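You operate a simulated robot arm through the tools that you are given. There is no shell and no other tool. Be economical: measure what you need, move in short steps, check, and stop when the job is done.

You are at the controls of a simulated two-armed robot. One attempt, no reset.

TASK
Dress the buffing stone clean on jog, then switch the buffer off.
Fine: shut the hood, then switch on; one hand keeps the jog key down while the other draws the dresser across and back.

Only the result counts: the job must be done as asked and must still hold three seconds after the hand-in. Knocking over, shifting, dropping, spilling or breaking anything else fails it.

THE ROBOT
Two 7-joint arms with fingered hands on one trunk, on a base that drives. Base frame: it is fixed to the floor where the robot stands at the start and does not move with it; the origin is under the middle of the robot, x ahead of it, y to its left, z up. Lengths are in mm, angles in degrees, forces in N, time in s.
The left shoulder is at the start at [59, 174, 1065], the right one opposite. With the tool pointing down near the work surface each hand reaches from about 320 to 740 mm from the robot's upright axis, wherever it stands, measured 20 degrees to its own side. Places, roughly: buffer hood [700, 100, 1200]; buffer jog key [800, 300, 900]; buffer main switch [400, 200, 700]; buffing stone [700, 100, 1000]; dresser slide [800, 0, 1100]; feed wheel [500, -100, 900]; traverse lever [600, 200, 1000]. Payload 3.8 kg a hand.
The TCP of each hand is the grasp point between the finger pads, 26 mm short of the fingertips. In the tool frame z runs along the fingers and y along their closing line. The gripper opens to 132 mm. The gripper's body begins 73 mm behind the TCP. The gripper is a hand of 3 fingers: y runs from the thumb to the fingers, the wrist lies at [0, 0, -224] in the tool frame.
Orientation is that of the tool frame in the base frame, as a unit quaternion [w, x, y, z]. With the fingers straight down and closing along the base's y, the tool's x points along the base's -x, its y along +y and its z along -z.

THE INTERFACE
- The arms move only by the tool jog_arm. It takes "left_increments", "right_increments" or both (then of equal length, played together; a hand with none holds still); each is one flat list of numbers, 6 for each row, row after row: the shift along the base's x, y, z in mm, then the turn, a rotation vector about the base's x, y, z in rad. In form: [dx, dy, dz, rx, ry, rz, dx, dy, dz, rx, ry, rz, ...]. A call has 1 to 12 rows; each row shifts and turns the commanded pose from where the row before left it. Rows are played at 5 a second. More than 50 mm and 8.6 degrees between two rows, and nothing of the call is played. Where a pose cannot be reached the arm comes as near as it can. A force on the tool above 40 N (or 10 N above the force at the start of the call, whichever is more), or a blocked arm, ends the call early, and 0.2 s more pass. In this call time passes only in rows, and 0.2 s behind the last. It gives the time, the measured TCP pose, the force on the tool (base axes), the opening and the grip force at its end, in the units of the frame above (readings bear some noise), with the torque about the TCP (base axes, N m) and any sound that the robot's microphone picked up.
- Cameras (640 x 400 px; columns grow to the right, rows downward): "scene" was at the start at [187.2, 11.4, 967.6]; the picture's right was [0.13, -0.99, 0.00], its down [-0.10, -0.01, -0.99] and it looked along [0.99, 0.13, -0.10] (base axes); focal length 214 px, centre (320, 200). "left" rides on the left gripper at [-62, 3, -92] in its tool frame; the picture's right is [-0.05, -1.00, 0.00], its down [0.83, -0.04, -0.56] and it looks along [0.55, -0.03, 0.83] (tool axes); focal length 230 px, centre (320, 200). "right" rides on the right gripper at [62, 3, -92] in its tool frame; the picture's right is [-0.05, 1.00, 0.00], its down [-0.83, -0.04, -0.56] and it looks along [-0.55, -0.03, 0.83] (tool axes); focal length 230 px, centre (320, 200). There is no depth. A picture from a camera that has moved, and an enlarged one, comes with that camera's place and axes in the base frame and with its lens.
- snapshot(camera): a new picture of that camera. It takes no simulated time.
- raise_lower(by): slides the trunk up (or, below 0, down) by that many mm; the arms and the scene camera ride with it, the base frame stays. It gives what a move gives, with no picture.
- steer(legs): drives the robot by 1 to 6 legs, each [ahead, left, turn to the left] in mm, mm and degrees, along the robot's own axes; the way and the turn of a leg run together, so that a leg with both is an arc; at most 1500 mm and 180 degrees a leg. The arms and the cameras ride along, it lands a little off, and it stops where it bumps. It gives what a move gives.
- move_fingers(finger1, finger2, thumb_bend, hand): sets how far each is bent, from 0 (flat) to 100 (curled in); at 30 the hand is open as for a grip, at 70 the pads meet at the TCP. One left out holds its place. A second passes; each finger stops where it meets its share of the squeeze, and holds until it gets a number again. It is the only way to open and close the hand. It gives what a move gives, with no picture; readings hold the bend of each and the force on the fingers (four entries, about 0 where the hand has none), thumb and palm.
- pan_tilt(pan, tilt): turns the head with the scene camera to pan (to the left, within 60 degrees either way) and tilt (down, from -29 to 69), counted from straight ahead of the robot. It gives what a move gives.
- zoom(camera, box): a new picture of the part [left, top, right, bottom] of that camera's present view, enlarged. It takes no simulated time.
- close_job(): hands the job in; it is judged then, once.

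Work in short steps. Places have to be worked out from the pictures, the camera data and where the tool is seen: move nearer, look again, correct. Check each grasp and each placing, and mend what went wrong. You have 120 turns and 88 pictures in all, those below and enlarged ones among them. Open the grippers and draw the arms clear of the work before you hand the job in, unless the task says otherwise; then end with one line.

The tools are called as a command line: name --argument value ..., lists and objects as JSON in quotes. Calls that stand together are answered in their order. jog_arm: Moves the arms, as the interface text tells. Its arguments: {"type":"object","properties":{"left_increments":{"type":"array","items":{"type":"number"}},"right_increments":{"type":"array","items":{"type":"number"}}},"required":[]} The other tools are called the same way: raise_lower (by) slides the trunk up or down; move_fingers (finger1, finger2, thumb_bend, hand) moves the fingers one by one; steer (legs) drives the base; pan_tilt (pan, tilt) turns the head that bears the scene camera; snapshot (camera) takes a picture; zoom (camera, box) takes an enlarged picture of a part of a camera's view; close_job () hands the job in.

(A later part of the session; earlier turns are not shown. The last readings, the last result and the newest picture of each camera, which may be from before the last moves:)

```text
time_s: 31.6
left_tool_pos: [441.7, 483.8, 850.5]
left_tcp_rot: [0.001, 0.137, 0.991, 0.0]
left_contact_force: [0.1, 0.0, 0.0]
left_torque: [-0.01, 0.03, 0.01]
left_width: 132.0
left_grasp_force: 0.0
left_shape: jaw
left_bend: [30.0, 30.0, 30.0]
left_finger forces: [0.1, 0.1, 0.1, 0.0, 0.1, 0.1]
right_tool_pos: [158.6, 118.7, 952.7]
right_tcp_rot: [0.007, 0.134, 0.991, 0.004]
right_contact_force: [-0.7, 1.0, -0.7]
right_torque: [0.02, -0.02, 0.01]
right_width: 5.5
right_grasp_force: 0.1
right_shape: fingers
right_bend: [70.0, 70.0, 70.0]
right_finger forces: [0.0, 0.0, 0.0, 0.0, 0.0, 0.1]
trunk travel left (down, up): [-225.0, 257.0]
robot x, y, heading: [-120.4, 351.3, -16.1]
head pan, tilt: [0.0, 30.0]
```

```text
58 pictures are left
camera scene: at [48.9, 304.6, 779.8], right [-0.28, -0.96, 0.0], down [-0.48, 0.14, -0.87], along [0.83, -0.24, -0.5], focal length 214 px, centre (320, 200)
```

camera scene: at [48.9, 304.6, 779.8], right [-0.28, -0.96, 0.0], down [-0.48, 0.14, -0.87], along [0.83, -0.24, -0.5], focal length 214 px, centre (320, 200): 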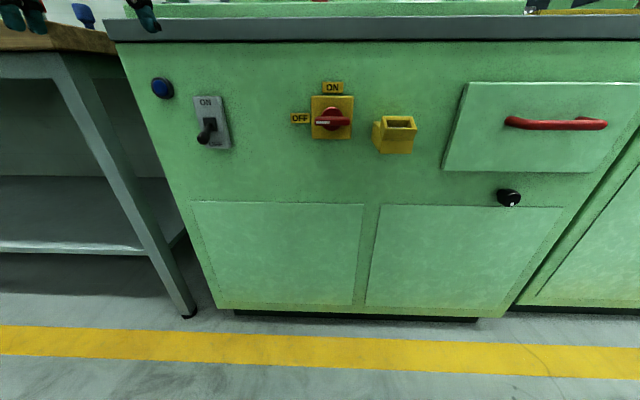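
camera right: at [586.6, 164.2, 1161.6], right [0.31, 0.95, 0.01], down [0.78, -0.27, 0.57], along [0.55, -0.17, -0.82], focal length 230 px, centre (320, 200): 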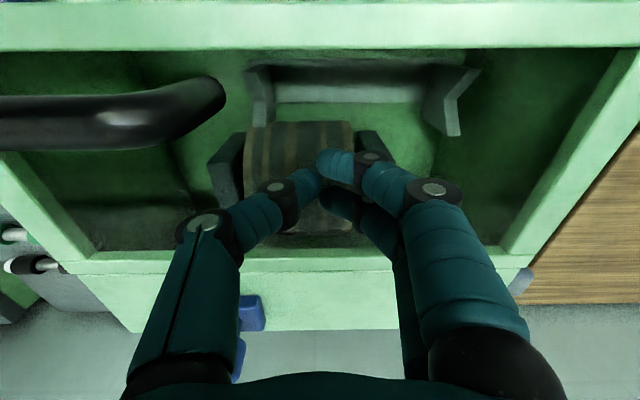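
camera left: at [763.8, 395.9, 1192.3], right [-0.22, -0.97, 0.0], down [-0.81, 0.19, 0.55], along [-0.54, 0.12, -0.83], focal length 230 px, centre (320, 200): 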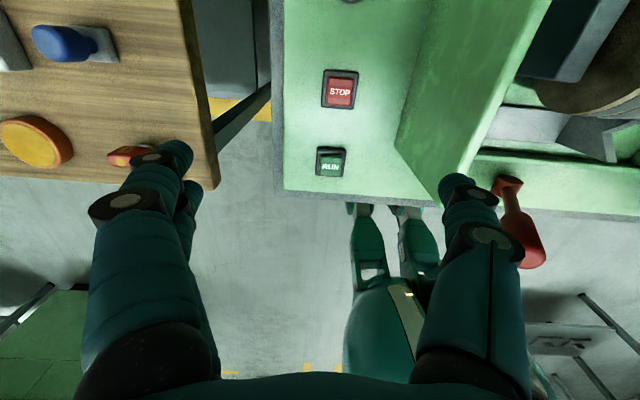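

I zoom on the main switch to see the handle.

zoom --camera "scene" --box '[280, 70, 400, 160]'

jog_arm --right_increments '[15, 30, -20, -0.04, -0.137, 0, 15, 30, -20, -0.04, -0.137, 0, 15, 30, -20, -0.04, -0.137, 0, 15, 20, -20, -0.04, -0.137, 0, 15, 20, -20, -0.04, -0.137, 0, 15, 20, -20, -0.04, -0.137, 0, 0, 0, -20, -0.04, -0.137, 0, 0, 0, -20, -0.04, -0.137, 0, 0, 0, -20, -0.04, -0.137, 0, 0, 0, -20, -0.04, -0.137, 0, 0, 0, 0, -0.04, -0.137, 0]'

move_fingers --hand "right" --finger1 45 --finger2 45 --thumb_bend 45

snapshot --camera "right"

```text
4.44 times, centred on (340, 115) of scene
camera zoom: at [48.9, 304.6, 779.8], right [-0.28, -0.96, 0.0], down [-0.48, 0.14, -0.87], along [0.83, -0.24, -0.5], focal length 953 px, centre (231, 578)
```

zoom: 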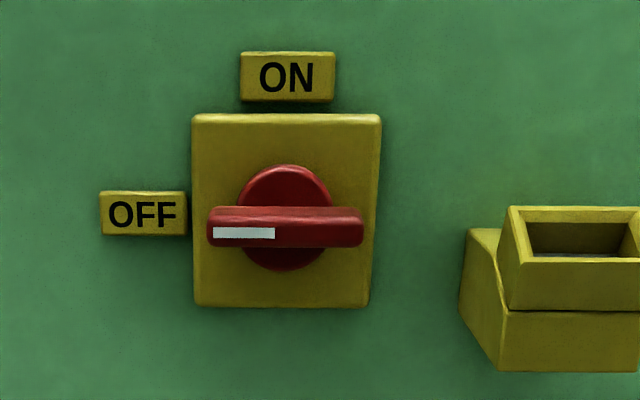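

```text
time_s: 33.6
left_tool_pos: [441.9, 483.0, 850.3]
left_tcp_rot: [0.0, 0.138, 0.99, 0.0]
left_contact_force: [0.3, -1.0, 0.8]
left_torque: [-0.01, -0.01, 0.01]
left_width: 131.9
left_grasp_force: 0.0
left_shape: jaw
left_bend: [30.0, 30.0, 30.0]
left_finger forces: [0.1, 0.0, 0.0, 0.0, 0.0, 0.0]
right_tool_pos: [283.6, 235.7, 806.1]
right_tcp_rot: [0.594, 0.201, 0.774, -0.091]
right_contact_force: [-0.2, 0.0, 0.0]
right_torque: [0.01, 0.0, 0.02]
right_width: 5.4
right_grasp_force: 0.0
right_shape: fingers
right_bend: [70.0, 70.0, 70.0]
right_finger forces: [0.0, 0.0, 0.0, 0.0, 0.0, 0.1]
trunk travel left (down, up): [-225.0, 257.0]
robot x, y, heading: [-120.2, 352.5, -16.1]
head pan, tilt: [0.0, 30.0]
stopped in row 9 (right hand): the arm was blocked; the commanded pose is now the measured one
```

```text
time_s: 34.6
left_tool_pos: [441.9, 482.8, 849.7]
left_tcp_rot: [-0.001, 0.138, 0.99, 0.0]
left_contact_force: [0.8, -0.3, -0.2]
left_torque: [0.01, -0.02, -0.02]
left_width: 131.8
left_grasp_force: 0.1
left_shape: jaw
left_bend: [30.0, 30.0, 30.0]
left_finger forces: [0.0, 0.1, 0.1, 0.1, 0.0, 0.1]
right_tool_pos: [285.1, 235.5, 805.8]
right_tcp_rot: [0.593, 0.202, 0.774, -0.091]
right_contact_force: [0.2, 0.3, 0.3]
right_torque: [0.0, 0.01, -0.01]
right_width: 84.1
right_grasp_force: 0.1
right_shape: fingers
right_bend: [45.0, 45.0, 45.0]
right_finger forces: [0.0, 0.1, 0.0, 0.1, 0.1, 0.0]
trunk travel left (down, up): [-225.0, 257.0]
robot x, y, heading: [-115.8, 355.6, -16.2]
head pan, tilt: [0.0, 30.0]
```

```text
56 pictures are left
camera right: at [192.1, 285.0, 772.9], right [0.43, 0.89, 0.15], down [-0.33, 0.0, 0.94], along [0.84, -0.45, 0.3], focal length 230 px, centre (320, 200)
```

right: 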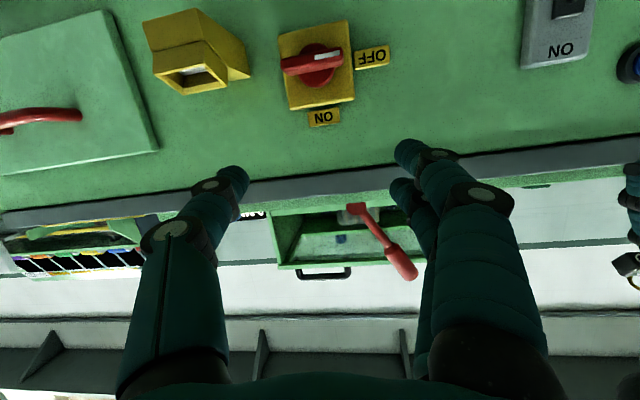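

The wrist was blocked near the torso; I drive left so the switch lies in front of the right shoulder, then shift the hand right/forward and finish pitching.

steer --legs '[[0, 140, 0]]'

jog_arm --right_increments '[0, -40, 0, 0, 0, 0, 0, -40, 0, 0, 0, 0, 0, -40, 0, 0, 0, 0, 0, -30, -15, -0.04, -0.137, 0, 5, 0, -20, -0.04, -0.137, 0, 5, 0, -20, -0.02, -0.069, 0, 5, 0, -20, 0, 0, 0]'

snapshot --camera "right"

snapshot --camera "scene"

```text
time_s: 36.5
left_tool_pos: [480.8, 619.5, 850.3]
left_tcp_rot: [0.0, 0.139, 0.99, 0.0]
left_contact_force: [0.3, 0.2, 0.0]
left_torque: [-0.01, -0.01, 0.01]
left_width: 131.7
left_grasp_force: 0.0
left_shape: jaw
left_bend: [30.0, 30.0, 30.0]
left_finger forces: [0.1, 0.1, 0.0, 0.1, 0.0, 0.0]
right_tool_pos: [322.1, 370.4, 806.0]
right_tcp_rot: [0.595, 0.2, 0.773, -0.091]
right_contact_force: [0.0, 0.6, 0.8]
right_torque: [-0.02, 0.01, 0.0]
right_width: 84.1
right_grasp_force: 0.1
right_shape: fingers
right_bend: [45.0, 45.0, 45.0]
right_finger forces: [0.0, 0.0, 0.0, 0.0, 0.1, 0.0]
trunk travel left (down, up): [-225.0, 257.0]
robot x, y, heading: [-82.7, 490.3, -16.0]
head pan, tilt: [0.0, 30.0]
```

```text
time_s: 38.1
left_tool_pos: [481.3, 618.3, 849.8]
left_tcp_rot: [0.0, 0.138, 0.99, -0.001]
left_contact_force: [0.2, 0.3, -0.2]
left_torque: [0.01, -0.02, 0.03]
left_width: 131.8
left_grasp_force: 0.1
left_shape: jaw
left_bend: [30.0, 30.0, 30.0]
left_finger forces: [0.1, 0.0, 0.0, 0.0, 0.0, 0.0]
right_tool_pos: [377.7, 278.6, 746.0]
right_tcp_rot: [0.726, 0.184, 0.656, -0.094]
right_contact_force: [-0.3, 0.2, 0.7]
right_torque: [-0.01, -0.02, -0.02]
right_width: 84.0
right_grasp_force: 0.1
right_shape: fingers
right_bend: [45.0, 45.0, 45.0]
right_finger forces: [0.0, 0.0, 0.0, 0.1, 0.1, 0.0]
right hand out of reach, approached as far as the arm can: row 2, 3, 5, 6, 7
trunk travel left (down, up): [-225.0, 257.0]
robot x, y, heading: [-80.7, 490.3, -16.0]
head pan, tilt: [0.0, 30.0]
```

```text
55 pictures are left
camera right: at [303.0, 324.6, 678.8], right [0.37, 0.91, 0.2], down [-0.63, 0.09, 0.77], along [0.68, -0.41, 0.6], focal length 230 px, centre (320, 200)
```

right: 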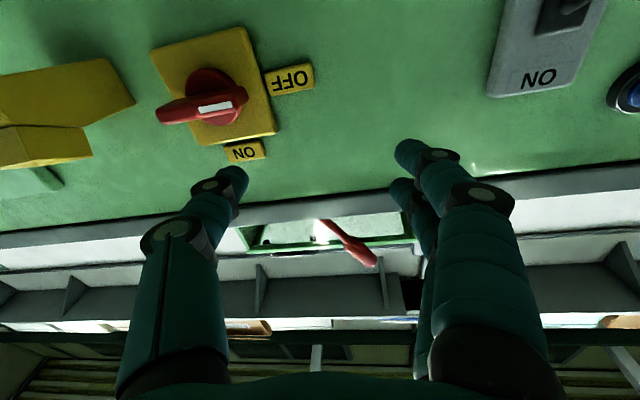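

```text
54 pictures are left
camera scene: at [87.9, 439.2, 779.7], right [-0.28, -0.96, 0.0], down [-0.48, 0.14, -0.87], along [0.83, -0.24, -0.5], focal length 214 px, centre (320, 200)
```

scene: 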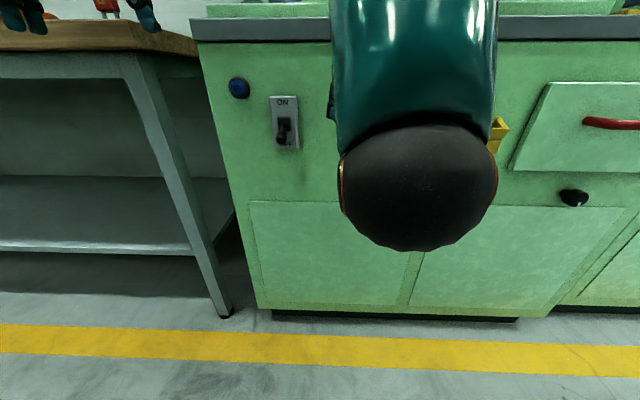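

The hub is at about n=394, l=280, z=706. I now roll the hand −90° about the approach axis so the fingers close vertically around the horizontal paddle.

jog_arm --right_increments '[0, 0, 0, 0.02, 0.067, 0.12, 0, 0, 0, -0.137, 0.039, 0, 0, 0, 0, -0.137, 0.039, 0, 0, 0, 0, -0.137, 0.039, 0, 0, 0, 0, -0.137, 0.039, 0, 0, 0, 0, -0.137, 0.039, 0, 0, 0, 0, -0.137, 0.039, 0, 0, 0, 0, -0.137, 0.039, 0, 0, 0, 0, -0.137, 0.039, 0, 0, 0, 0, -0.137, 0.039, 0, 0, 0, 0, -0.137, 0.039, 0, 0, 0, 0, -0.137, 0.039, 0]'

```text
time_s: 40.7
left_tool_pos: [480.1, 618.7, 850.0]
left_tcp_rot: [0.0, 0.138, 0.99, 0.0]
left_contact_force: [0.2, 0.3, 0.8]
left_torque: [0.01, 0.0, 0.04]
left_width: 131.9
left_grasp_force: 0.0
left_shape: jaw
left_bend: [30.0, 30.0, 30.0]
left_finger forces: [0.0, 0.1, 0.1, 0.0, 0.0, 0.0]
right_tool_pos: [381.1, 285.8, 750.7]
right_tcp_rot: [0.466, -0.385, 0.593, -0.532]
right_contact_force: [0.2, 0.4, 0.5]
right_torque: [0.0, 0.02, -0.02]
right_width: 84.3
right_grasp_force: 0.0
right_shape: fingers
right_bend: [45.0, 45.0, 45.0]
right_finger forces: [0.0, 0.0, 0.1, 0.1, 0.0, 0.1]
right hand out of reach, approached as far as the arm can: row 1
trunk travel left (down, up): [-225.0, 257.0]
robot x, y, heading: [-81.6, 487.1, -15.8]
head pan, tilt: [0.0, 30.0]
```

Orientation is right. I use base and trunk to align: 100 mm right, 45 mm down.

steer --legs '[[0, -100, 0]]'

raise_lower --by -44

jog_arm --right_increments '[0, 0, 0, -0.13, 0.037, 0]'

snapshot --camera "right"

snapshot --camera "scene"

```text
time_s: 42.3
left_tool_pos: [452.4, 521.3, 850.7]
left_tcp_rot: [-0.001, 0.138, 0.99, -0.001]
left_contact_force: [0.7, -0.2, 0.4]
left_torque: [0.0, 0.02, -0.04]
left_width: 131.9
left_grasp_force: 0.1
left_shape: jaw
left_bend: [30.0, 30.0, 30.0]
left_finger forces: [0.0, 0.0, 0.0, 0.1, 0.0, 0.0]
right_tool_pos: [354.1, 190.7, 749.5]
right_tcp_rot: [0.466, -0.384, 0.594, -0.531]
right_contact_force: [0.3, -0.1, 0.1]
right_torque: [0.0, 0.0, 0.03]
right_width: 84.2
right_grasp_force: 0.1
right_shape: fingers
right_bend: [45.0, 45.0, 45.0]
right_finger forces: [0.1, 0.0, 0.0, 0.0, 0.1, 0.0]
trunk travel left (down, up): [-225.0, 257.0]
robot x, y, heading: [-108.4, 391.8, -15.8]
head pan, tilt: [0.0, 30.0]
```

```text
time_s: 43.1
left_tool_pos: [453.2, 523.4, 806.9]
left_tcp_rot: [0.001, 0.138, 0.99, 0.0]
left_contact_force: [-0.1, -0.5, -0.7]
left_torque: [0.0, -0.05, 0.02]
left_width: 132.0
left_grasp_force: 0.1
left_shape: jaw
left_bend: [30.0, 30.0, 30.0]
left_finger forces: [0.0, 0.0, 0.0, 0.0, 0.1, 0.0]
right_tool_pos: [352.6, 191.7, 706.6]
right_tcp_rot: [0.466, -0.383, 0.595, -0.532]
right_contact_force: [-0.1, -0.3, -0.2]
right_torque: [-0.01, -0.01, -0.04]
right_width: 84.3
right_grasp_force: 0.1
right_shape: fingers
right_bend: [45.0, 45.0, 45.0]
right_finger forces: [0.0, 0.0, 0.1, 0.0, 0.0, 0.1]
trunk travel left (down, up): [-181.0, 301.0]
robot x, y, heading: [-108.9, 391.8, -16.1]
head pan, tilt: [0.0, 30.0]
```

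```text
time_s: 43.5
left_tool_pos: [453.1, 522.5, 805.8]
left_tcp_rot: [-0.001, 0.139, 0.99, 0.0]
left_contact_force: [0.5, -0.2, 1.3]
left_torque: [0.01, 0.01, 0.0]
left_width: 132.2
left_grasp_force: 0.0
left_shape: jaw
left_bend: [30.0, 30.0, 30.0]
left_finger forces: [0.1, 0.1, 0.0, 0.0, 0.0, 0.1]
right_tool_pos: [353.8, 192.4, 706.6]
right_tcp_rot: [0.426, -0.423, 0.568, -0.563]
right_contact_force: [0.4, 0.5, 0.2]
right_torque: [-0.02, 0.01, -0.03]
right_width: 84.5
right_grasp_force: 0.1
right_shape: fingers
right_bend: [45.0, 45.0, 45.0]
right_finger forces: [0.0, 0.0, 0.0, 0.1, 0.1, 0.0]
trunk travel left (down, up): [-181.0, 301.0]
robot x, y, heading: [-108.8, 394.7, -15.8]
head pan, tilt: [0.0, 30.0]
```

```text
53 pictures are left
camera right: at [248.3, 157.4, 702.7], right [0.01, 0.06, -1.0], down [-0.3, 0.95, 0.05], along [0.95, 0.3, 0.03], focal length 230 px, centre (320, 200)
```

right: 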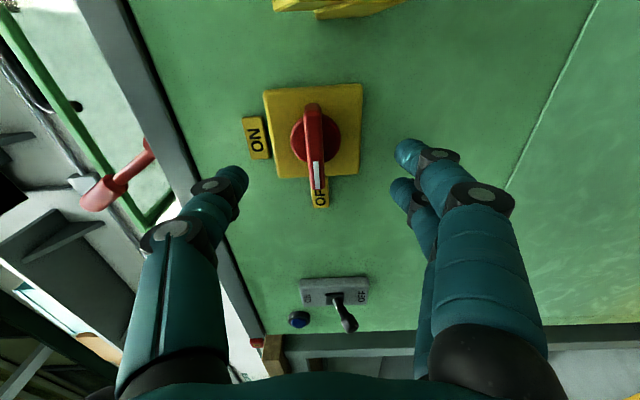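

```text
52 pictures are left
camera scene: at [61.1, 343.6, 734.9], right [-0.28, -0.96, 0.0], down [-0.48, 0.14, -0.87], along [0.83, -0.24, -0.5], focal length 214 px, centre (320, 200)
```

scene: 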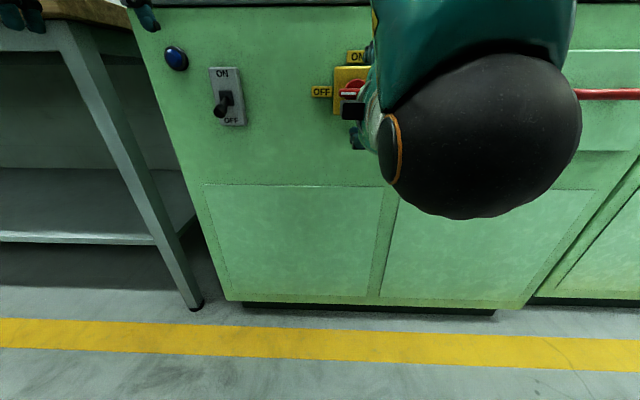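

Aligned within a few mm. I advance 80 mm and then grip the paddle.

jog_arm --right_increments '[20.6, -0.7, 0, 0, 0, 0, 19.2, -5.5, 0, 0, 0, 0, 19.2, -5.5, 0, 0, 0, 0, 14.4, -4.1, 0, 0, 0, 0]'

snapshot --camera "right"

```text
time_s: 44.5
left_tool_pos: [452.5, 523.0, 805.9]
left_tcp_rot: [0.0, 0.138, 0.99, 0.0]
left_contact_force: [0.4, -0.2, -0.6]
left_torque: [-0.02, 0.02, -0.01]
left_width: 132.0
left_grasp_force: 0.0
left_shape: jaw
left_bend: [30.0, 30.0, 30.0]
left_finger forces: [0.0, 0.0, 0.1, 0.1, 0.0, 0.0]
right_tool_pos: [426.8, 176.4, 706.2]
right_tcp_rot: [0.428, -0.422, 0.568, -0.562]
right_contact_force: [-0.7, 0.0, 0.7]
right_torque: [0.0, -0.07, 0.01]
right_width: 85.3
right_grasp_force: 0.7
right_shape: fingers
right_bend: [45.0, 45.0, 45.0]
right_finger forces: [0.1, 0.0, 0.0, 0.0, 0.8, 0.0]
trunk travel left (down, up): [-181.0, 301.0]
robot x, y, heading: [-107.2, 393.8, -15.8]
head pan, tilt: [0.0, 30.0]
```

```text
51 pictures are left
camera right: at [321.9, 141.6, 702.4], right [0.02, 0.06, -1.0], down [-0.3, 0.95, 0.05], along [0.95, 0.3, 0.03], focal length 230 px, centre (320, 200)
```

right: 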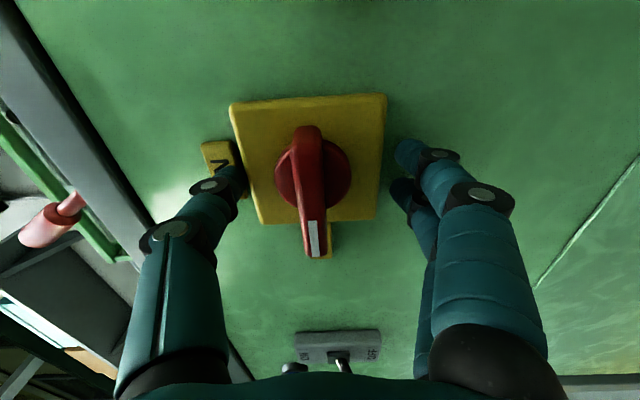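

Fingers straddle the paddle. I close the hand.

move_fingers --hand "right" --finger1 70 --finger2 70 --thumb_bend 70

snapshot --camera "right"

```text
time_s: 45.5
left_tool_pos: [453.8, 523.0, 806.8]
left_tcp_rot: [0.0, 0.139, 0.99, 0.0]
left_contact_force: [1.0, -0.1, -0.1]
left_torque: [0.0, -0.05, 0.02]
left_width: 131.7
left_grasp_force: 0.1
left_shape: jaw
left_bend: [30.0, 30.0, 30.0]
left_finger forces: [0.0, 0.0, 0.0, 0.0, 0.0, 0.0]
right_tool_pos: [426.1, 176.6, 706.4]
right_tcp_rot: [0.427, -0.422, 0.568, -0.563]
right_contact_force: [-0.5, 0.5, 4.1]
right_torque: [-0.09, -0.26, -0.01]
right_width: 74.9
right_grasp_force: 16.8
right_shape: fingers
right_bend: [50.0, 50.0, 52.0]
right_finger forces: [7.6, 7.5, 0.0, 0.0, 18.7, 0.1]
trunk travel left (down, up): [-181.0, 301.0]
robot x, y, heading: [-106.2, 391.6, -15.9]
head pan, tilt: [0.0, 30.0]
```

```text
50 pictures are left
camera right: at [321.7, 141.8, 702.4], right [0.02, 0.06, -1.0], down [-0.3, 0.95, 0.05], along [0.95, 0.3, 0.03], focal length 230 px, centre (320, 200)
```

right: 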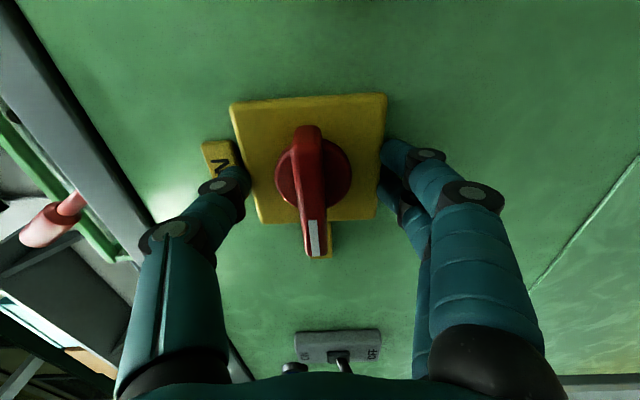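

The fingers closed on the yellow back plate: too deep. I open, back out 25 mm, and close again.

move_fingers --hand "right" --finger1 44 --finger2 44 --thumb_bend 44

jog_arm --right_increments '[-12, 3.5, 0, 0, 0, 0, -12, 3.5, 0, 0, 0, 0]'

move_fingers --hand "right" --finger1 68 --finger2 68 --thumb_bend 68

snapshot --camera "right"

```text
time_s: 46.5
left_tool_pos: [453.1, 522.4, 804.3]
left_tcp_rot: [0.0, 0.138, 0.99, -0.001]
left_contact_force: [0.4, -0.2, 0.0]
left_torque: [0.02, -0.03, 0.0]
left_width: 131.6
left_grasp_force: 0.0
left_shape: jaw
left_bend: [30.0, 30.0, 30.0]
left_finger forces: [0.1, 0.0, 0.0, 0.0, 0.0, 0.0]
right_tool_pos: [426.1, 176.2, 705.7]
right_tcp_rot: [0.427, -0.423, 0.568, -0.562]
right_contact_force: [-0.7, -0.1, 0.0]
right_torque: [0.0, 0.01, -0.02]
right_width: 87.8
right_grasp_force: 0.0
right_shape: fingers
right_bend: [44.0, 44.0, 44.0]
right_finger forces: [0.0, 0.1, 0.0, 0.1, 0.1, 0.0]
trunk travel left (down, up): [-181.0, 301.0]
robot x, y, heading: [-110.6, 389.9, -16.1]
head pan, tilt: [0.0, 30.0]
```

```text
time_s: 47.1
left_tool_pos: [453.2, 523.2, 805.7]
left_tcp_rot: [0.0, 0.138, 0.99, -0.001]
left_contact_force: [0.3, 0.1, 0.7]
left_torque: [-0.01, 0.0, 0.01]
left_width: 131.7
left_grasp_force: 0.0
left_shape: jaw
left_bend: [30.0, 30.0, 30.0]
left_finger forces: [0.1, 0.0, 0.0, 0.1, 0.0, 0.0]
right_tool_pos: [403.7, 183.5, 706.8]
right_tcp_rot: [0.429, -0.423, 0.567, -0.562]
right_contact_force: [0.0, 0.1, 0.0]
right_torque: [0.01, 0.01, -0.02]
right_width: 87.8
right_grasp_force: 0.1
right_shape: fingers
right_bend: [44.0, 44.0, 44.0]
right_finger forces: [0.0, 0.0, 0.0, 0.1, 0.0, 0.0]
trunk travel left (down, up): [-181.0, 301.0]
robot x, y, heading: [-106.7, 394.5, -15.8]
head pan, tilt: [0.0, 30.0]
```

```text
time_s: 48.1
left_tool_pos: [452.7, 523.3, 806.7]
left_tcp_rot: [0.0, 0.138, 0.99, 0.0]
left_contact_force: [-0.5, -0.1, -0.8]
left_torque: [-0.05, 0.02, -0.03]
left_width: 132.0
left_grasp_force: 0.0
left_shape: jaw
left_bend: [30.0, 30.0, 30.0]
left_finger forces: [0.0, 0.0, 0.1, 0.0, 0.2, 0.0]
right_tool_pos: [402.7, 182.9, 706.0]
right_tcp_rot: [0.428, -0.422, 0.568, -0.562]
right_contact_force: [1.3, -0.4, 3.8]
right_torque: [-0.01, -0.08, 0.01]
right_width: 15.5
right_grasp_force: 1.7
right_shape: fingers
right_bend: [68.0, 68.0, 66.0]
right_finger forces: [0.1, 0.0, 0.0, 0.0, 4.0, 0.0]
trunk travel left (down, up): [-181.0, 301.0]
robot x, y, heading: [-107.5, 392.1, -16.2]
head pan, tilt: [0.0, 30.0]
```

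```text
49 pictures are left
camera right: at [297.5, 148.6, 702.4], right [0.02, 0.06, -1.0], down [-0.3, 0.95, 0.05], along [0.95, 0.3, 0.03], focal length 230 px, centre (320, 200)
```

right: 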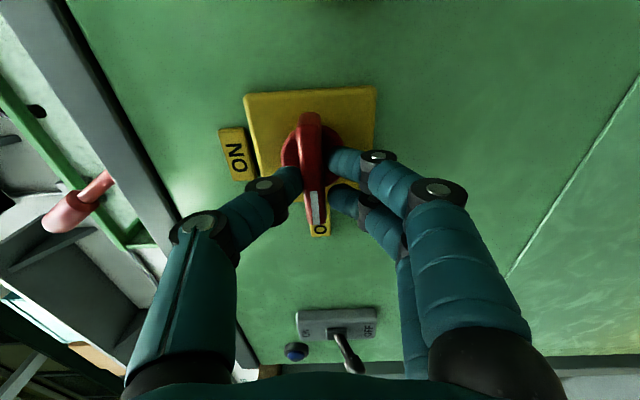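

Now the fingers are on the paddle. I tighten the grip and roll +90° about the switch axis in steps.

move_fingers --hand "right" --finger1 80 --finger2 80 --thumb_bend 75

jog_arm --right_increments '[0, 0, 0, 0.125, -0.036, 0, 0, 0, 0, 0.125, -0.036, 0, 0, 0, 0, 0.125, -0.036, 0, 0, 0, 0, 0.125, -0.036, 0, 0, 0, 0, 0.125, -0.036, 0, 0, 0, 0, 0.125, -0.036, 0]'

snapshot --camera "right"

```text
time_s: 49.1
left_tool_pos: [454.5, 523.0, 805.0]
left_tcp_rot: [0.0, 0.138, 0.99, 0.0]
left_contact_force: [-0.2, 1.4, -0.2]
left_torque: [-0.01, -0.01, 0.01]
left_width: 132.2
left_grasp_force: 0.0
left_shape: jaw
left_bend: [30.0, 30.0, 30.0]
left_finger forces: [0.0, 0.0, 0.1, 0.1, 0.0, 0.0]
right_tool_pos: [403.1, 182.5, 705.3]
right_tcp_rot: [0.427, -0.422, 0.569, -0.562]
right_contact_force: [9.3, -1.9, 1.5]
right_torque: [0.0, -0.07, -0.01]
right_width: 11.5
right_grasp_force: 13.4
right_shape: fingers
right_bend: [72.0, 72.0, 68.0]
right_finger forces: [6.3, 6.3, 0.1, 0.0, 13.9, 0.1]
trunk travel left (down, up): [-181.0, 301.0]
robot x, y, heading: [-109.3, 390.7, -16.1]
head pan, tilt: [0.0, 30.0]
```

```text
time_s: 50.5
left_tool_pos: [453.6, 523.0, 806.3]
left_tcp_rot: [0.0, 0.138, 0.99, -0.001]
left_contact_force: [0.4, -0.7, 0.2]
left_torque: [-0.03, 0.0, 0.03]
left_width: 132.1
left_grasp_force: 0.1
left_shape: jaw
left_bend: [30.0, 30.0, 30.0]
left_finger forces: [0.0, 0.1, 0.1, 0.1, 0.0, 0.0]
right_tool_pos: [404.4, 184.7, 707.0]
right_tcp_rot: [0.612, -0.175, 0.685, -0.356]
right_contact_force: [11.1, 7.5, 8.4]
right_torque: [-0.1, -0.17, 0.15]
right_width: 11.7
right_grasp_force: 13.1
right_shape: fingers
right_bend: [73.0, 72.0, 68.0]
right_finger forces: [6.7, 6.9, 0.0, 0.1, 12.4, 0.0]
trunk travel left (down, up): [-181.0, 301.0]
robot x, y, heading: [-108.4, 392.1, -15.8]
head pan, tilt: [0.0, 30.0]
```

```text
48 pictures are left
camera right: at [304.1, 169.5, 660.7], right [0.2, 0.72, -0.66], down [-0.38, 0.68, 0.62], along [0.9, 0.13, 0.42], focal length 230 px, centre (320, 200)
```

right: 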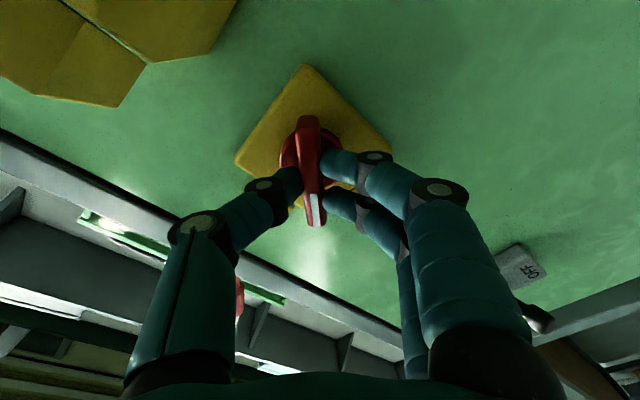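

Rotated ~45° with the paddle following. Continue the remaining turn.

jog_arm --right_increments '[0, 0, 0, 0.125, -0.036, 0, 0, 0, 0, 0.125, -0.036, 0, 0, 0, 0, 0.125, -0.036, 0, 0, 0, 0, 0.125, -0.036, 0, 0, 0, 0, 0.125, -0.036, 0, 0, 0, 0, 0.125, -0.036, 0, 0, 0, 0, 0.08, -0.022, 0]'

snapshot --camera "right"

```text
time_s: 52.1
left_tool_pos: [452.9, 523.0, 806.1]
left_tcp_rot: [0.001, 0.138, 0.99, -0.002]
left_contact_force: [0.0, 0.4, 0.3]
left_torque: [-0.01, 0.03, 0.0]
left_width: 131.8
left_grasp_force: 0.1
left_shape: jaw
left_bend: [30.0, 30.0, 30.0]
left_finger forces: [0.0, 0.0, 0.0, 0.1, 0.0, 0.1]
right_tool_pos: [403.0, 183.1, 707.5]
right_tcp_rot: [0.705, 0.127, 0.694, -0.069]
right_contact_force: [6.8, 5.1, 18.0]
right_torque: [-0.16, -0.32, 0.06]
right_width: 11.1
right_grasp_force: 13.2
right_shape: fingers
right_bend: [73.0, 72.0, 68.0]
right_finger forces: [7.9, 9.7, 0.1, 0.1, 10.2, 0.1]
trunk travel left (down, up): [-181.0, 301.0]
robot x, y, heading: [-108.6, 389.9, -15.8]
head pan, tilt: [0.0, 30.0]
```

```text
47 pictures are left
camera right: at [316.9, 215.9, 646.0], right [0.27, 0.95, 0.14], down [-0.57, 0.04, 0.82], along [0.78, -0.3, 0.55], focal length 230 px, centre (320, 200)
```

right: 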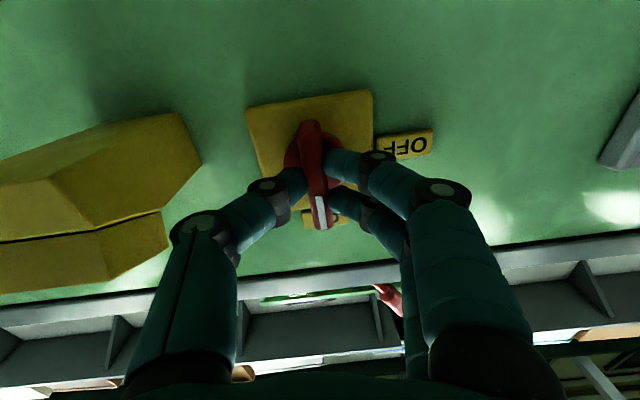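

The white mark points at ON. I release and back straight out, then check.

move_fingers --hand "right" --finger1 45 --finger2 45 --thumb_bend 45

jog_arm --right_increments '[-20, 5.7, 0, 0, 0, 0, -30, 8.6, 0, 0, 0, 0, -30, 8.6, 0, 0, 0, 0, -30, 8.6, 0, 0, 0, 0]'

snapshot --camera "right"

```text
time_s: 53.1
left_tool_pos: [453.4, 522.7, 806.3]
left_tcp_rot: [0.002, 0.138, 0.99, 0.0]
left_contact_force: [-0.3, -0.3, 0.1]
left_torque: [0.01, -0.01, 0.0]
left_width: 131.6
left_grasp_force: 0.0
left_shape: jaw
left_bend: [30.0, 30.0, 30.0]
left_finger forces: [0.0, 0.0, 0.1, 0.1, 0.1, 0.0]
right_tool_pos: [402.8, 182.8, 706.0]
right_tcp_rot: [0.703, 0.127, 0.696, -0.069]
right_contact_force: [-0.4, -0.2, 0.4]
right_torque: [0.0, -0.02, 0.03]
right_width: 83.9
right_grasp_force: 0.0
right_shape: fingers
right_bend: [45.0, 45.0, 45.0]
right_finger forces: [0.1, 0.0, 0.0, 0.1, 0.1, 0.0]
trunk travel left (down, up): [-181.0, 301.0]
robot x, y, heading: [-110.4, 392.2, -15.7]
head pan, tilt: [0.0, 30.0]
```

```text
time_s: 54.1
left_tool_pos: [453.1, 522.6, 805.9]
left_tcp_rot: [0.0, 0.139, 0.99, -0.001]
left_contact_force: [-1.1, -0.6, -0.4]
left_torque: [0.03, -0.04, 0.0]
left_width: 131.9
left_grasp_force: 0.0
left_shape: jaw
left_bend: [30.0, 30.0, 30.0]
left_finger forces: [0.0, 0.0, 0.0, 0.0, 0.0, 0.1]
right_tool_pos: [293.3, 215.5, 705.6]
right_tcp_rot: [0.704, 0.127, 0.696, -0.068]
right_contact_force: [-0.1, 0.3, -0.6]
right_torque: [0.0, -0.03, -0.04]
right_width: 84.0
right_grasp_force: 0.1
right_shape: fingers
right_bend: [45.0, 45.0, 45.0]
right_finger forces: [0.1, 0.0, 0.0, 0.0, 0.1, 0.1]
trunk travel left (down, up): [-181.0, 301.0]
robot x, y, heading: [-105.5, 393.2, -15.8]
head pan, tilt: [0.0, 30.0]
```

```text
46 pictures are left
camera right: at [206.8, 247.7, 645.0], right [0.27, 0.95, 0.13], down [-0.56, 0.04, 0.82], along [0.78, -0.3, 0.55], focal length 230 px, centre (320, 200)
```

right: 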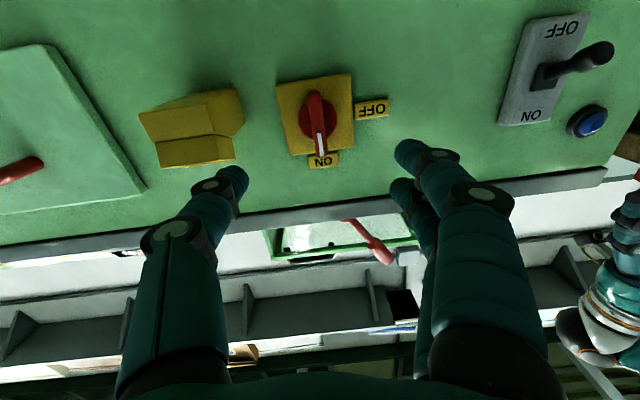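

Switch is ON. I raise the trunk and bring the right hand back to pointing down, to its own side.

raise_lower --by 290

jog_arm --right_increments '[0, -30, 20, 0.04, 0.137, 0, 0, -30, 20, 0.04, 0.137, 0, 0, -30, 20, 0.04, 0.137, 0, 0, -20, 20, 0.04, 0.137, 0, 0, 0, 20, 0.04, 0.137, 0, 0, 0, 20, 0.04, 0.137, 0, 0, 0, 20, 0.04, 0.137, 0, 0, 0, 20, 0.04, 0.137, 0, 0, 0, 20, 0.04, 0.137, 0, 0, 0, 20, 0.04, 0.137, 0, 0, 0, 0, 0.04, 0.137, 0]'

move_fingers --hand "left" --finger1 70 --finger2 70 --thumb_bend 70

```text
time_s: 57.0
left_tool_pos: [452.7, 522.2, 1096.3]
left_tcp_rot: [0.001, 0.139, 0.99, 0.0]
left_contact_force: [-0.8, -0.1, -0.3]
left_torque: [0.01, 0.03, -0.03]
left_width: 131.8
left_grasp_force: 0.2
left_shape: jaw
left_bend: [30.0, 30.0, 30.0]
left_finger forces: [0.0, 0.0, 0.0, 0.0, 0.1, 0.0]
right_tool_pos: [292.9, 214.5, 995.1]
right_tcp_rot: [0.701, 0.126, 0.698, -0.067]
right_contact_force: [-0.2, -0.1, -0.3]
right_torque: [-0.03, 0.01, 0.02]
right_width: 84.3
right_grasp_force: 0.1
right_shape: fingers
right_bend: [45.0, 45.0, 45.0]
right_finger forces: [0.0, 0.0, 0.0, 0.1, 0.0, 0.0]
trunk travel left (down, up): [-471.0, 11.0]
robot x, y, heading: [-110.4, 389.4, -16.2]
head pan, tilt: [0.0, 30.0]
```

```text
time_s: 59.5
left_tool_pos: [453.9, 522.5, 1095.7]
left_tcp_rot: [-0.001, 0.138, 0.99, -0.001]
left_contact_force: [0.0, -0.5, -0.3]
left_torque: [0.01, 0.04, -0.03]
left_width: 131.7
left_grasp_force: 0.0
left_shape: jaw
left_bend: [30.0, 30.0, 30.0]
left_finger forces: [0.0, 0.1, 0.0, 0.0, 0.0, 0.1]
right_tool_pos: [295.2, 103.1, 1196.1]
right_tcp_rot: [-0.002, 0.182, 0.983, 0.003]
right_contact_force: [0.1, 0.1, 0.4]
right_torque: [0.03, 0.02, 0.01]
right_width: 84.1
right_grasp_force: 0.0
right_shape: fingers
right_bend: [45.0, 45.0, 45.0]
right_finger forces: [0.0, 0.1, 0.0, 0.1, 0.0, 0.1]
trunk travel left (down, up): [-471.0, 11.0]
robot x, y, heading: [-107.9, 391.9, -15.8]
head pan, tilt: [0.0, 30.0]
```

```text
time_s: 60.5
left_tool_pos: [453.3, 522.5, 1095.2]
left_tcp_rot: [0.0, 0.138, 0.99, 0.0]
left_contact_force: [-0.1, 0.5, 0.3]
left_torque: [0.0, -0.03, 0.02]
left_width: 6.3
left_grasp_force: 0.0
left_shape: fingers
left_bend: [70.0, 70.0, 70.0]
left_finger forces: [0.1, 0.0, 0.0, 0.0, 0.0, 0.0]
right_tool_pos: [293.0, 104.9, 1196.4]
right_tcp_rot: [0.001, 0.183, 0.983, 0.003]
right_contact_force: [-0.3, -0.9, 0.7]
right_torque: [-0.04, 0.02, -0.01]
right_width: 84.1
right_grasp_force: 0.1
right_shape: fingers
right_bend: [45.0, 45.0, 45.0]
right_finger forces: [0.1, 0.0, 0.0, 0.1, 0.0, 0.1]
trunk travel left (down, up): [-471.0, 11.0]
robot x, y, heading: [-110.7, 394.4, -16.2]
head pan, tilt: [0.0, 30.0]
```

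Drive back to the machine: 305 mm ahead, 43 mm right, then look with all cameras.

steer --legs '[[0, -43, 0], [305, 0, 0]]'

snapshot --camera "right"

snapshot --camera "left"

snapshot --camera "scene"

```text
time_s: 63.2
left_tool_pos: [734.5, 397.6, 1096.7]
left_tcp_rot: [0.0, 0.139, 0.99, 0.0]
left_contact_force: [-0.3, 0.6, -0.7]
left_torque: [0.0, 0.03, -0.01]
left_width: 6.1
left_grasp_force: 0.0
left_shape: fingers
left_bend: [70.0, 70.0, 70.0]
left_finger forces: [0.0, 0.0, 0.0, 0.0, 0.1, 0.0]
right_tool_pos: [573.8, -21.2, 1196.7]
right_tcp_rot: [0.001, 0.183, 0.983, 0.004]
right_contact_force: [-0.8, -0.4, 1.3]
right_torque: [0.0, 0.01, 0.01]
right_width: 84.4
right_grasp_force: 0.0
right_shape: fingers
right_bend: [45.0, 45.0, 45.0]
right_finger forces: [0.0, 0.0, 0.0, 0.0, 0.0, 0.1]
trunk travel left (down, up): [-471.0, 11.0]
robot x, y, heading: [169.2, 262.6, -16.0]
head pan, tilt: [0.0, 30.0]
```

```text
45 pictures are left
camera right: at [517.6, 2.5, 1289.0], right [0.41, 0.91, 0.01], down [0.76, -0.34, 0.56], along [0.51, -0.22, -0.83], focal length 230 px, centre (320, 200)
```

right: 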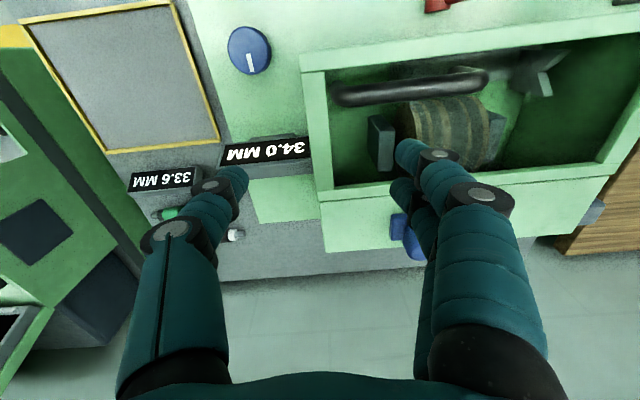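

```text
44 pictures are left
camera left: at [795.6, 383.7, 1187.8], right [-0.23, -0.97, 0.0], down [-0.81, 0.19, 0.55], along [-0.54, 0.12, -0.83], focal length 230 px, centre (320, 200)
```

left: 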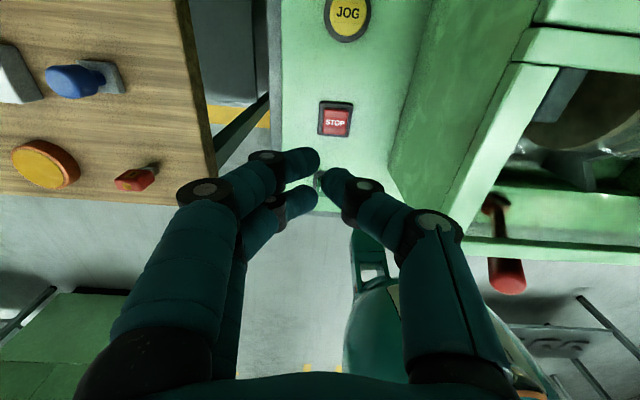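

```text
43 pictures are left
camera scene: at [365.0, 211.5, 1054.4], right [-0.28, -0.96, 0.0], down [-0.48, 0.14, -0.87], along [0.83, -0.24, -0.5], focal length 214 px, centre (320, 200)
```

scene: 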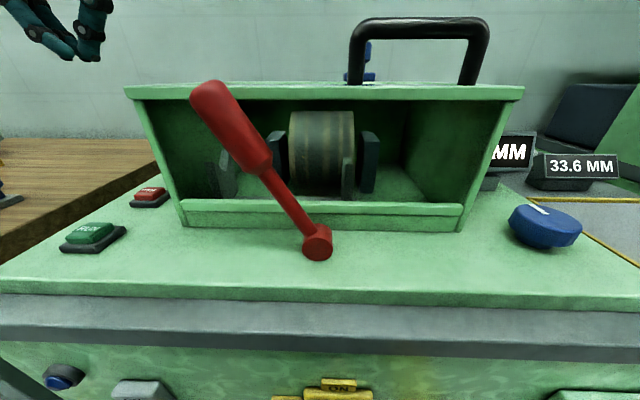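

I zoom in on the dresser knob and hood from the right camera.

zoom --camera "right" --box '[300, 60, 620, 280]'

zoom --camera "scene" --box '[180, 10, 500, 230]'

```text
1.82 times, centred on (460, 170) of right
camera zoom: at [517.6, 2.5, 1289.0], right [0.41, 0.91, 0.01], down [0.76, -0.34, 0.56], along [0.51, -0.22, -0.83], focal length 418 px, centre (66, 254)
```

zoom: 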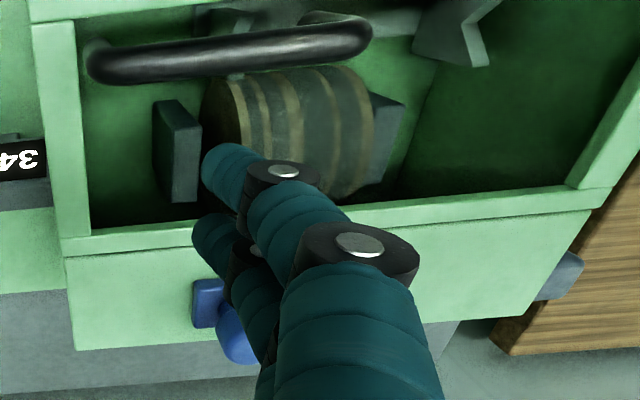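

```text
1.82 times, centred on (340, 120) of scene
camera zoom: at [365.0, 211.5, 1054.4], right [-0.28, -0.96, 0.0], down [-0.48, 0.14, -0.87], along [0.83, -0.24, -0.5], focal length 390 px, centre (284, 346)
```

zoom: 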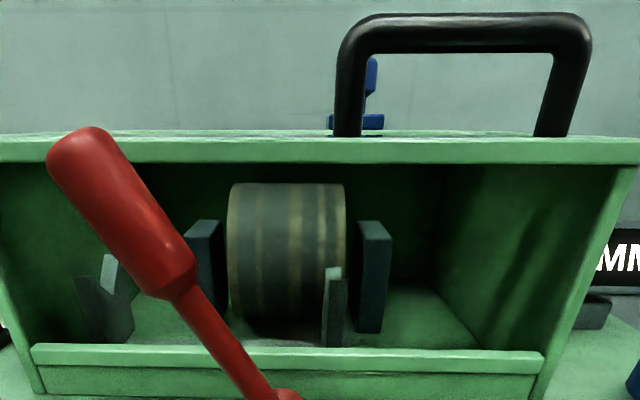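

The dresser knob is a vertical blue knob at about n=712, l=228, z 1052–1100. I drive 55 mm nearer, and put the right hand above the knob, left hand above the jog key.

steer --legs '[[55, 0, 0]]'

```text
time_s: 64.1
left_tool_pos: [786.5, 381.4, 1096.5]
left_tcp_rot: [0.001, 0.139, 0.99, 0.0]
left_contact_force: [0.5, 0.4, -0.4]
left_torque: [-0.04, 0.03, 0.01]
left_width: 6.1
left_grasp_force: 0.0
left_shape: fingers
left_bend: [70.0, 70.0, 70.0]
left_finger forces: [0.0, 0.0, 0.0, 0.1, 0.0, 0.0]
right_tool_pos: [625.1, -37.0, 1198.7]
right_tcp_rot: [0.001, 0.183, 0.983, 0.004]
right_contact_force: [-0.2, -0.8, -0.4]
right_torque: [-0.02, 0.0, -0.02]
right_width: 84.3
right_grasp_force: 0.1
right_shape: fingers
right_bend: [45.0, 45.0, 45.0]
right_finger forces: [0.1, 0.1, 0.0, 0.0, 0.0, 0.1]
trunk travel left (down, up): [-471.0, 11.0]
robot x, y, heading: [229.3, 250.2, -16.1]
head pan, tilt: [0.0, 30.0]
```

Moving both hands above their targets.

jog_arm --right_increments '[41, 20, 0, 0, 0, 0.045, 41, 20, 0, 0, 0, 0.045, 40, 20, 0, 0, 0, 0]' --left_increments '[15, -15, -25, 0, 0, 0, 15, -15, -25, 0, 0, 0, 0, 0, -30, 0, 0, 0]'

snapshot --camera "right"

snapshot --camera "left"

```text
time_s: 64.9
left_tool_pos: [816.6, 352.7, 1015.3]
left_tcp_rot: [0.0, 0.139, 0.99, -0.001]
left_contact_force: [-0.9, 0.6, 0.4]
left_torque: [-0.03, -0.01, -0.02]
left_width: 6.0
left_grasp_force: 0.0
left_shape: fingers
left_bend: [70.0, 70.0, 70.0]
left_finger forces: [0.0, 0.0, 0.0, 0.1, 0.1, 0.0]
right_tool_pos: [748.3, 24.5, 1196.6]
right_tcp_rot: [0.0, 0.138, 0.99, 0.003]
right_contact_force: [-1.0, 0.3, -1.2]
right_torque: [0.03, 0.04, 0.01]
right_width: 83.9
right_grasp_force: 0.2
right_shape: fingers
right_bend: [45.0, 45.0, 45.0]
right_finger forces: [0.0, 0.0, 0.0, 0.0, 0.0, 0.0]
trunk travel left (down, up): [-471.0, 11.0]
robot x, y, heading: [226.6, 251.6, -16.0]
head pan, tilt: [0.0, 30.0]
```

```text
40 pictures are left
camera right: at [690.8, 43.7, 1289.1], right [0.32, 0.95, 0.0], down [0.79, -0.27, 0.55], along [0.53, -0.17, -0.83], focal length 230 px, centre (320, 200)
```

right: 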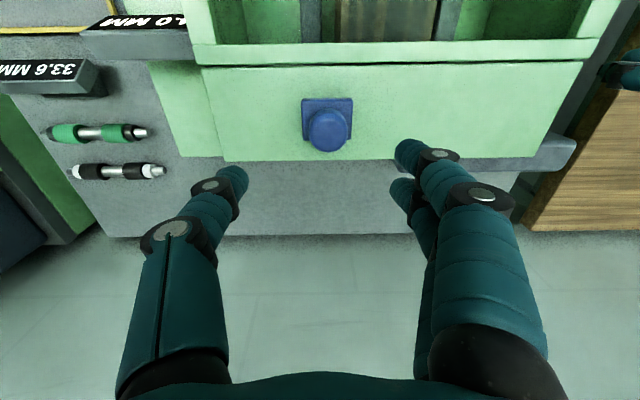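

```text
39 pictures are left
camera left: at [878.7, 340.1, 1106.6], right [-0.22, -0.97, 0.0], down [-0.81, 0.19, 0.56], along [-0.54, 0.12, -0.83], focal length 230 px, centre (320, 200)
```

left: 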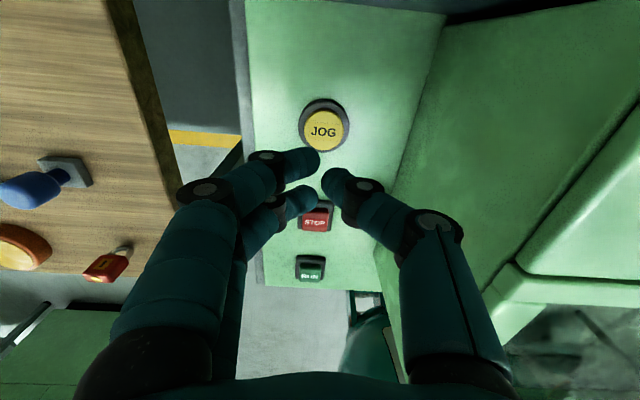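

Both targets confirmed. Lower the right hand around the knob and the left to just above the JOG key.

jog_arm --right_increments '[1, 9, -35, 0, 0, 0, 0, 0, -30, 0, 0, 0, 0, 0, -25, 0, 0, 0, 0, 0, -15, 0, 0, 0]' --left_increments '[2, -2, -20, 0, 0, 0, 0, 0, -20, 0, 0, 0, 0, 0, -15, 0, 0, 0, 0, 0, -5, 0, 0, 0]'

snapshot --camera "right"

snapshot --camera "left"

```text
time_s: 65.9
left_tool_pos: [817.7, 349.6, 956.5]
left_tcp_rot: [0.001, 0.139, 0.99, 0.0]
left_contact_force: [0.1, -0.2, 0.0]
left_torque: [-0.03, 0.04, -0.02]
left_width: 6.1
left_grasp_force: 0.0
left_shape: fingers
left_bend: [70.0, 70.0, 70.0]
left_finger forces: [0.1, 0.1, 0.1, 0.1, 0.1, 0.0]
right_tool_pos: [747.4, 31.6, 1091.6]
right_tcp_rot: [0.0, 0.139, 0.99, 0.004]
right_contact_force: [0.2, -0.3, -1.2]
right_torque: [0.02, 0.02, 0.0]
right_width: 84.3
right_grasp_force: 0.2
right_shape: fingers
right_bend: [45.0, 45.0, 45.0]
right_finger forces: [0.0, 0.0, 0.0, 0.1, 0.1, 0.1]
trunk travel left (down, up): [-471.0, 11.0]
robot x, y, heading: [224.4, 250.4, -15.9]
head pan, tilt: [0.0, 30.0]
```

```text
38 pictures are left
camera right: at [690.5, 50.5, 1183.5], right [0.32, 0.95, 0.01], down [0.79, -0.27, 0.56], along [0.53, -0.17, -0.83], focal length 230 px, centre (320, 200)
```

right: 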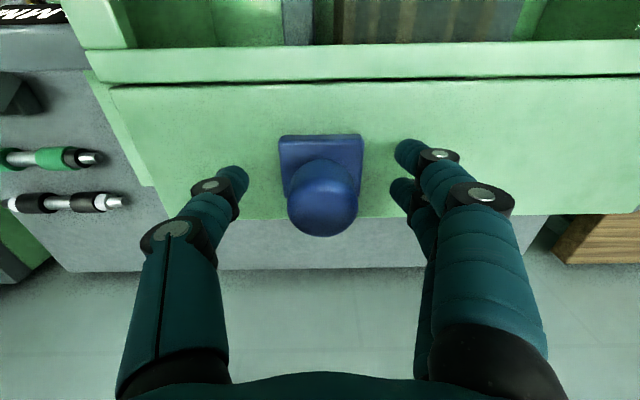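

```text
37 pictures are left
camera left: at [879.6, 336.4, 1047.5], right [-0.23, -0.97, 0.0], down [-0.81, 0.19, 0.55], along [-0.54, 0.12, -0.83], focal length 230 px, centre (320, 200)
```

left: 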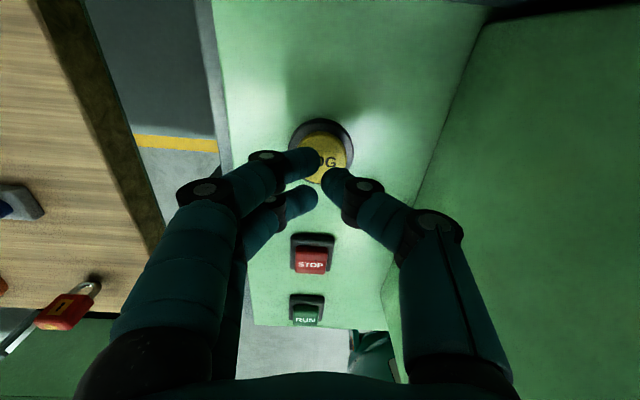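

Aligned. I close the right hand on the dresser knob.

move_fingers --hand "right" --finger1 75 --finger2 75 --thumb_bend 75

snapshot --camera "right"

```text
time_s: 66.9
left_tool_pos: [819.5, 348.9, 955.2]
left_tcp_rot: [0.0, 0.139, 0.99, 0.0]
left_contact_force: [0.3, -0.8, -0.3]
left_torque: [0.05, -0.01, -0.02]
left_width: 5.9
left_grasp_force: 0.0
left_shape: fingers
left_bend: [70.0, 70.0, 70.0]
left_finger forces: [0.0, 0.1, 0.1, 0.0, 0.1, 0.0]
right_tool_pos: [748.2, 31.9, 1090.9]
right_tcp_rot: [0.0, 0.138, 0.99, 0.003]
right_contact_force: [-5.1, 1.2, -10.8]
right_torque: [-0.04, 0.08, -0.03]
right_width: 22.3
right_grasp_force: 17.1
right_shape: fingers
right_bend: [68.0, 65.0, 66.0]
right_finger forces: [8.7, 9.0, 0.0, 0.1, 17.7, 0.0]
trunk travel left (down, up): [-471.0, 11.0]
robot x, y, heading: [227.0, 250.6, -16.1]
head pan, tilt: [0.0, 30.0]
```

```text
36 pictures are left
camera right: at [690.2, 50.5, 1182.6], right [0.32, 0.95, 0.01], down [0.79, -0.27, 0.55], along [0.52, -0.17, -0.83], focal length 230 px, centre (320, 200)
```

right: 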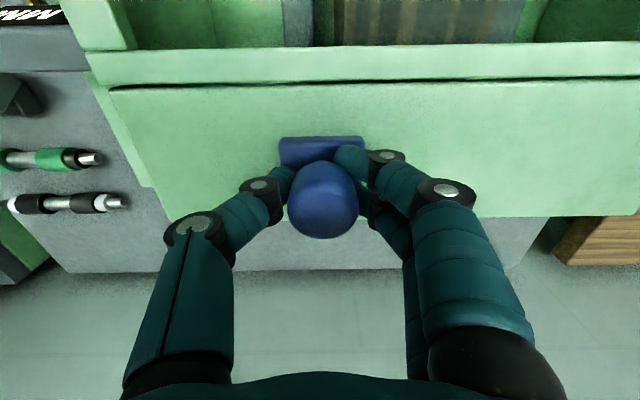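

Knob gripped. Now press the JOG key down with the left hand in small steps and listen.

jog_arm --left_increments '[1, -2, -8, 0, 0, 0, 0, 0, -6, 0, 0, 0, 0, 0, -4, 0, 0, 0, 0, 0, -3, 0, 0, 0, 0, 0, -3, 0, 0, 0]'

```text
time_s: 68.1
left_tool_pos: [819.8, 347.5, 932.6]
left_tcp_rot: [0.0, 0.139, 0.99, 0.0]
left_contact_force: [0.0, -0.1, -0.4]
left_torque: [0.06, -0.04, -0.01]
left_width: 6.2
left_grasp_force: 0.1
left_shape: fingers
left_bend: [70.0, 70.0, 70.0]
left_finger forces: [0.1, 0.0, 0.0, 0.0, 0.0, 0.1]
right_tool_pos: [748.5, 32.4, 1090.7]
right_tcp_rot: [0.0, 0.139, 0.99, 0.004]
right_contact_force: [-8.8, 2.4, -16.1]
right_torque: [-0.05, 0.14, -0.05]
right_width: 22.7
right_grasp_force: 19.7
right_shape: fingers
right_bend: [68.0, 65.0, 66.0]
right_finger forces: [10.3, 9.8, 0.0, 0.0, 18.7, 0.1]
trunk travel left (down, up): [-471.0, 11.0]
robot x, y, heading: [222.9, 252.7, -16.2]
head pan, tilt: [0.0, 30.0]
```

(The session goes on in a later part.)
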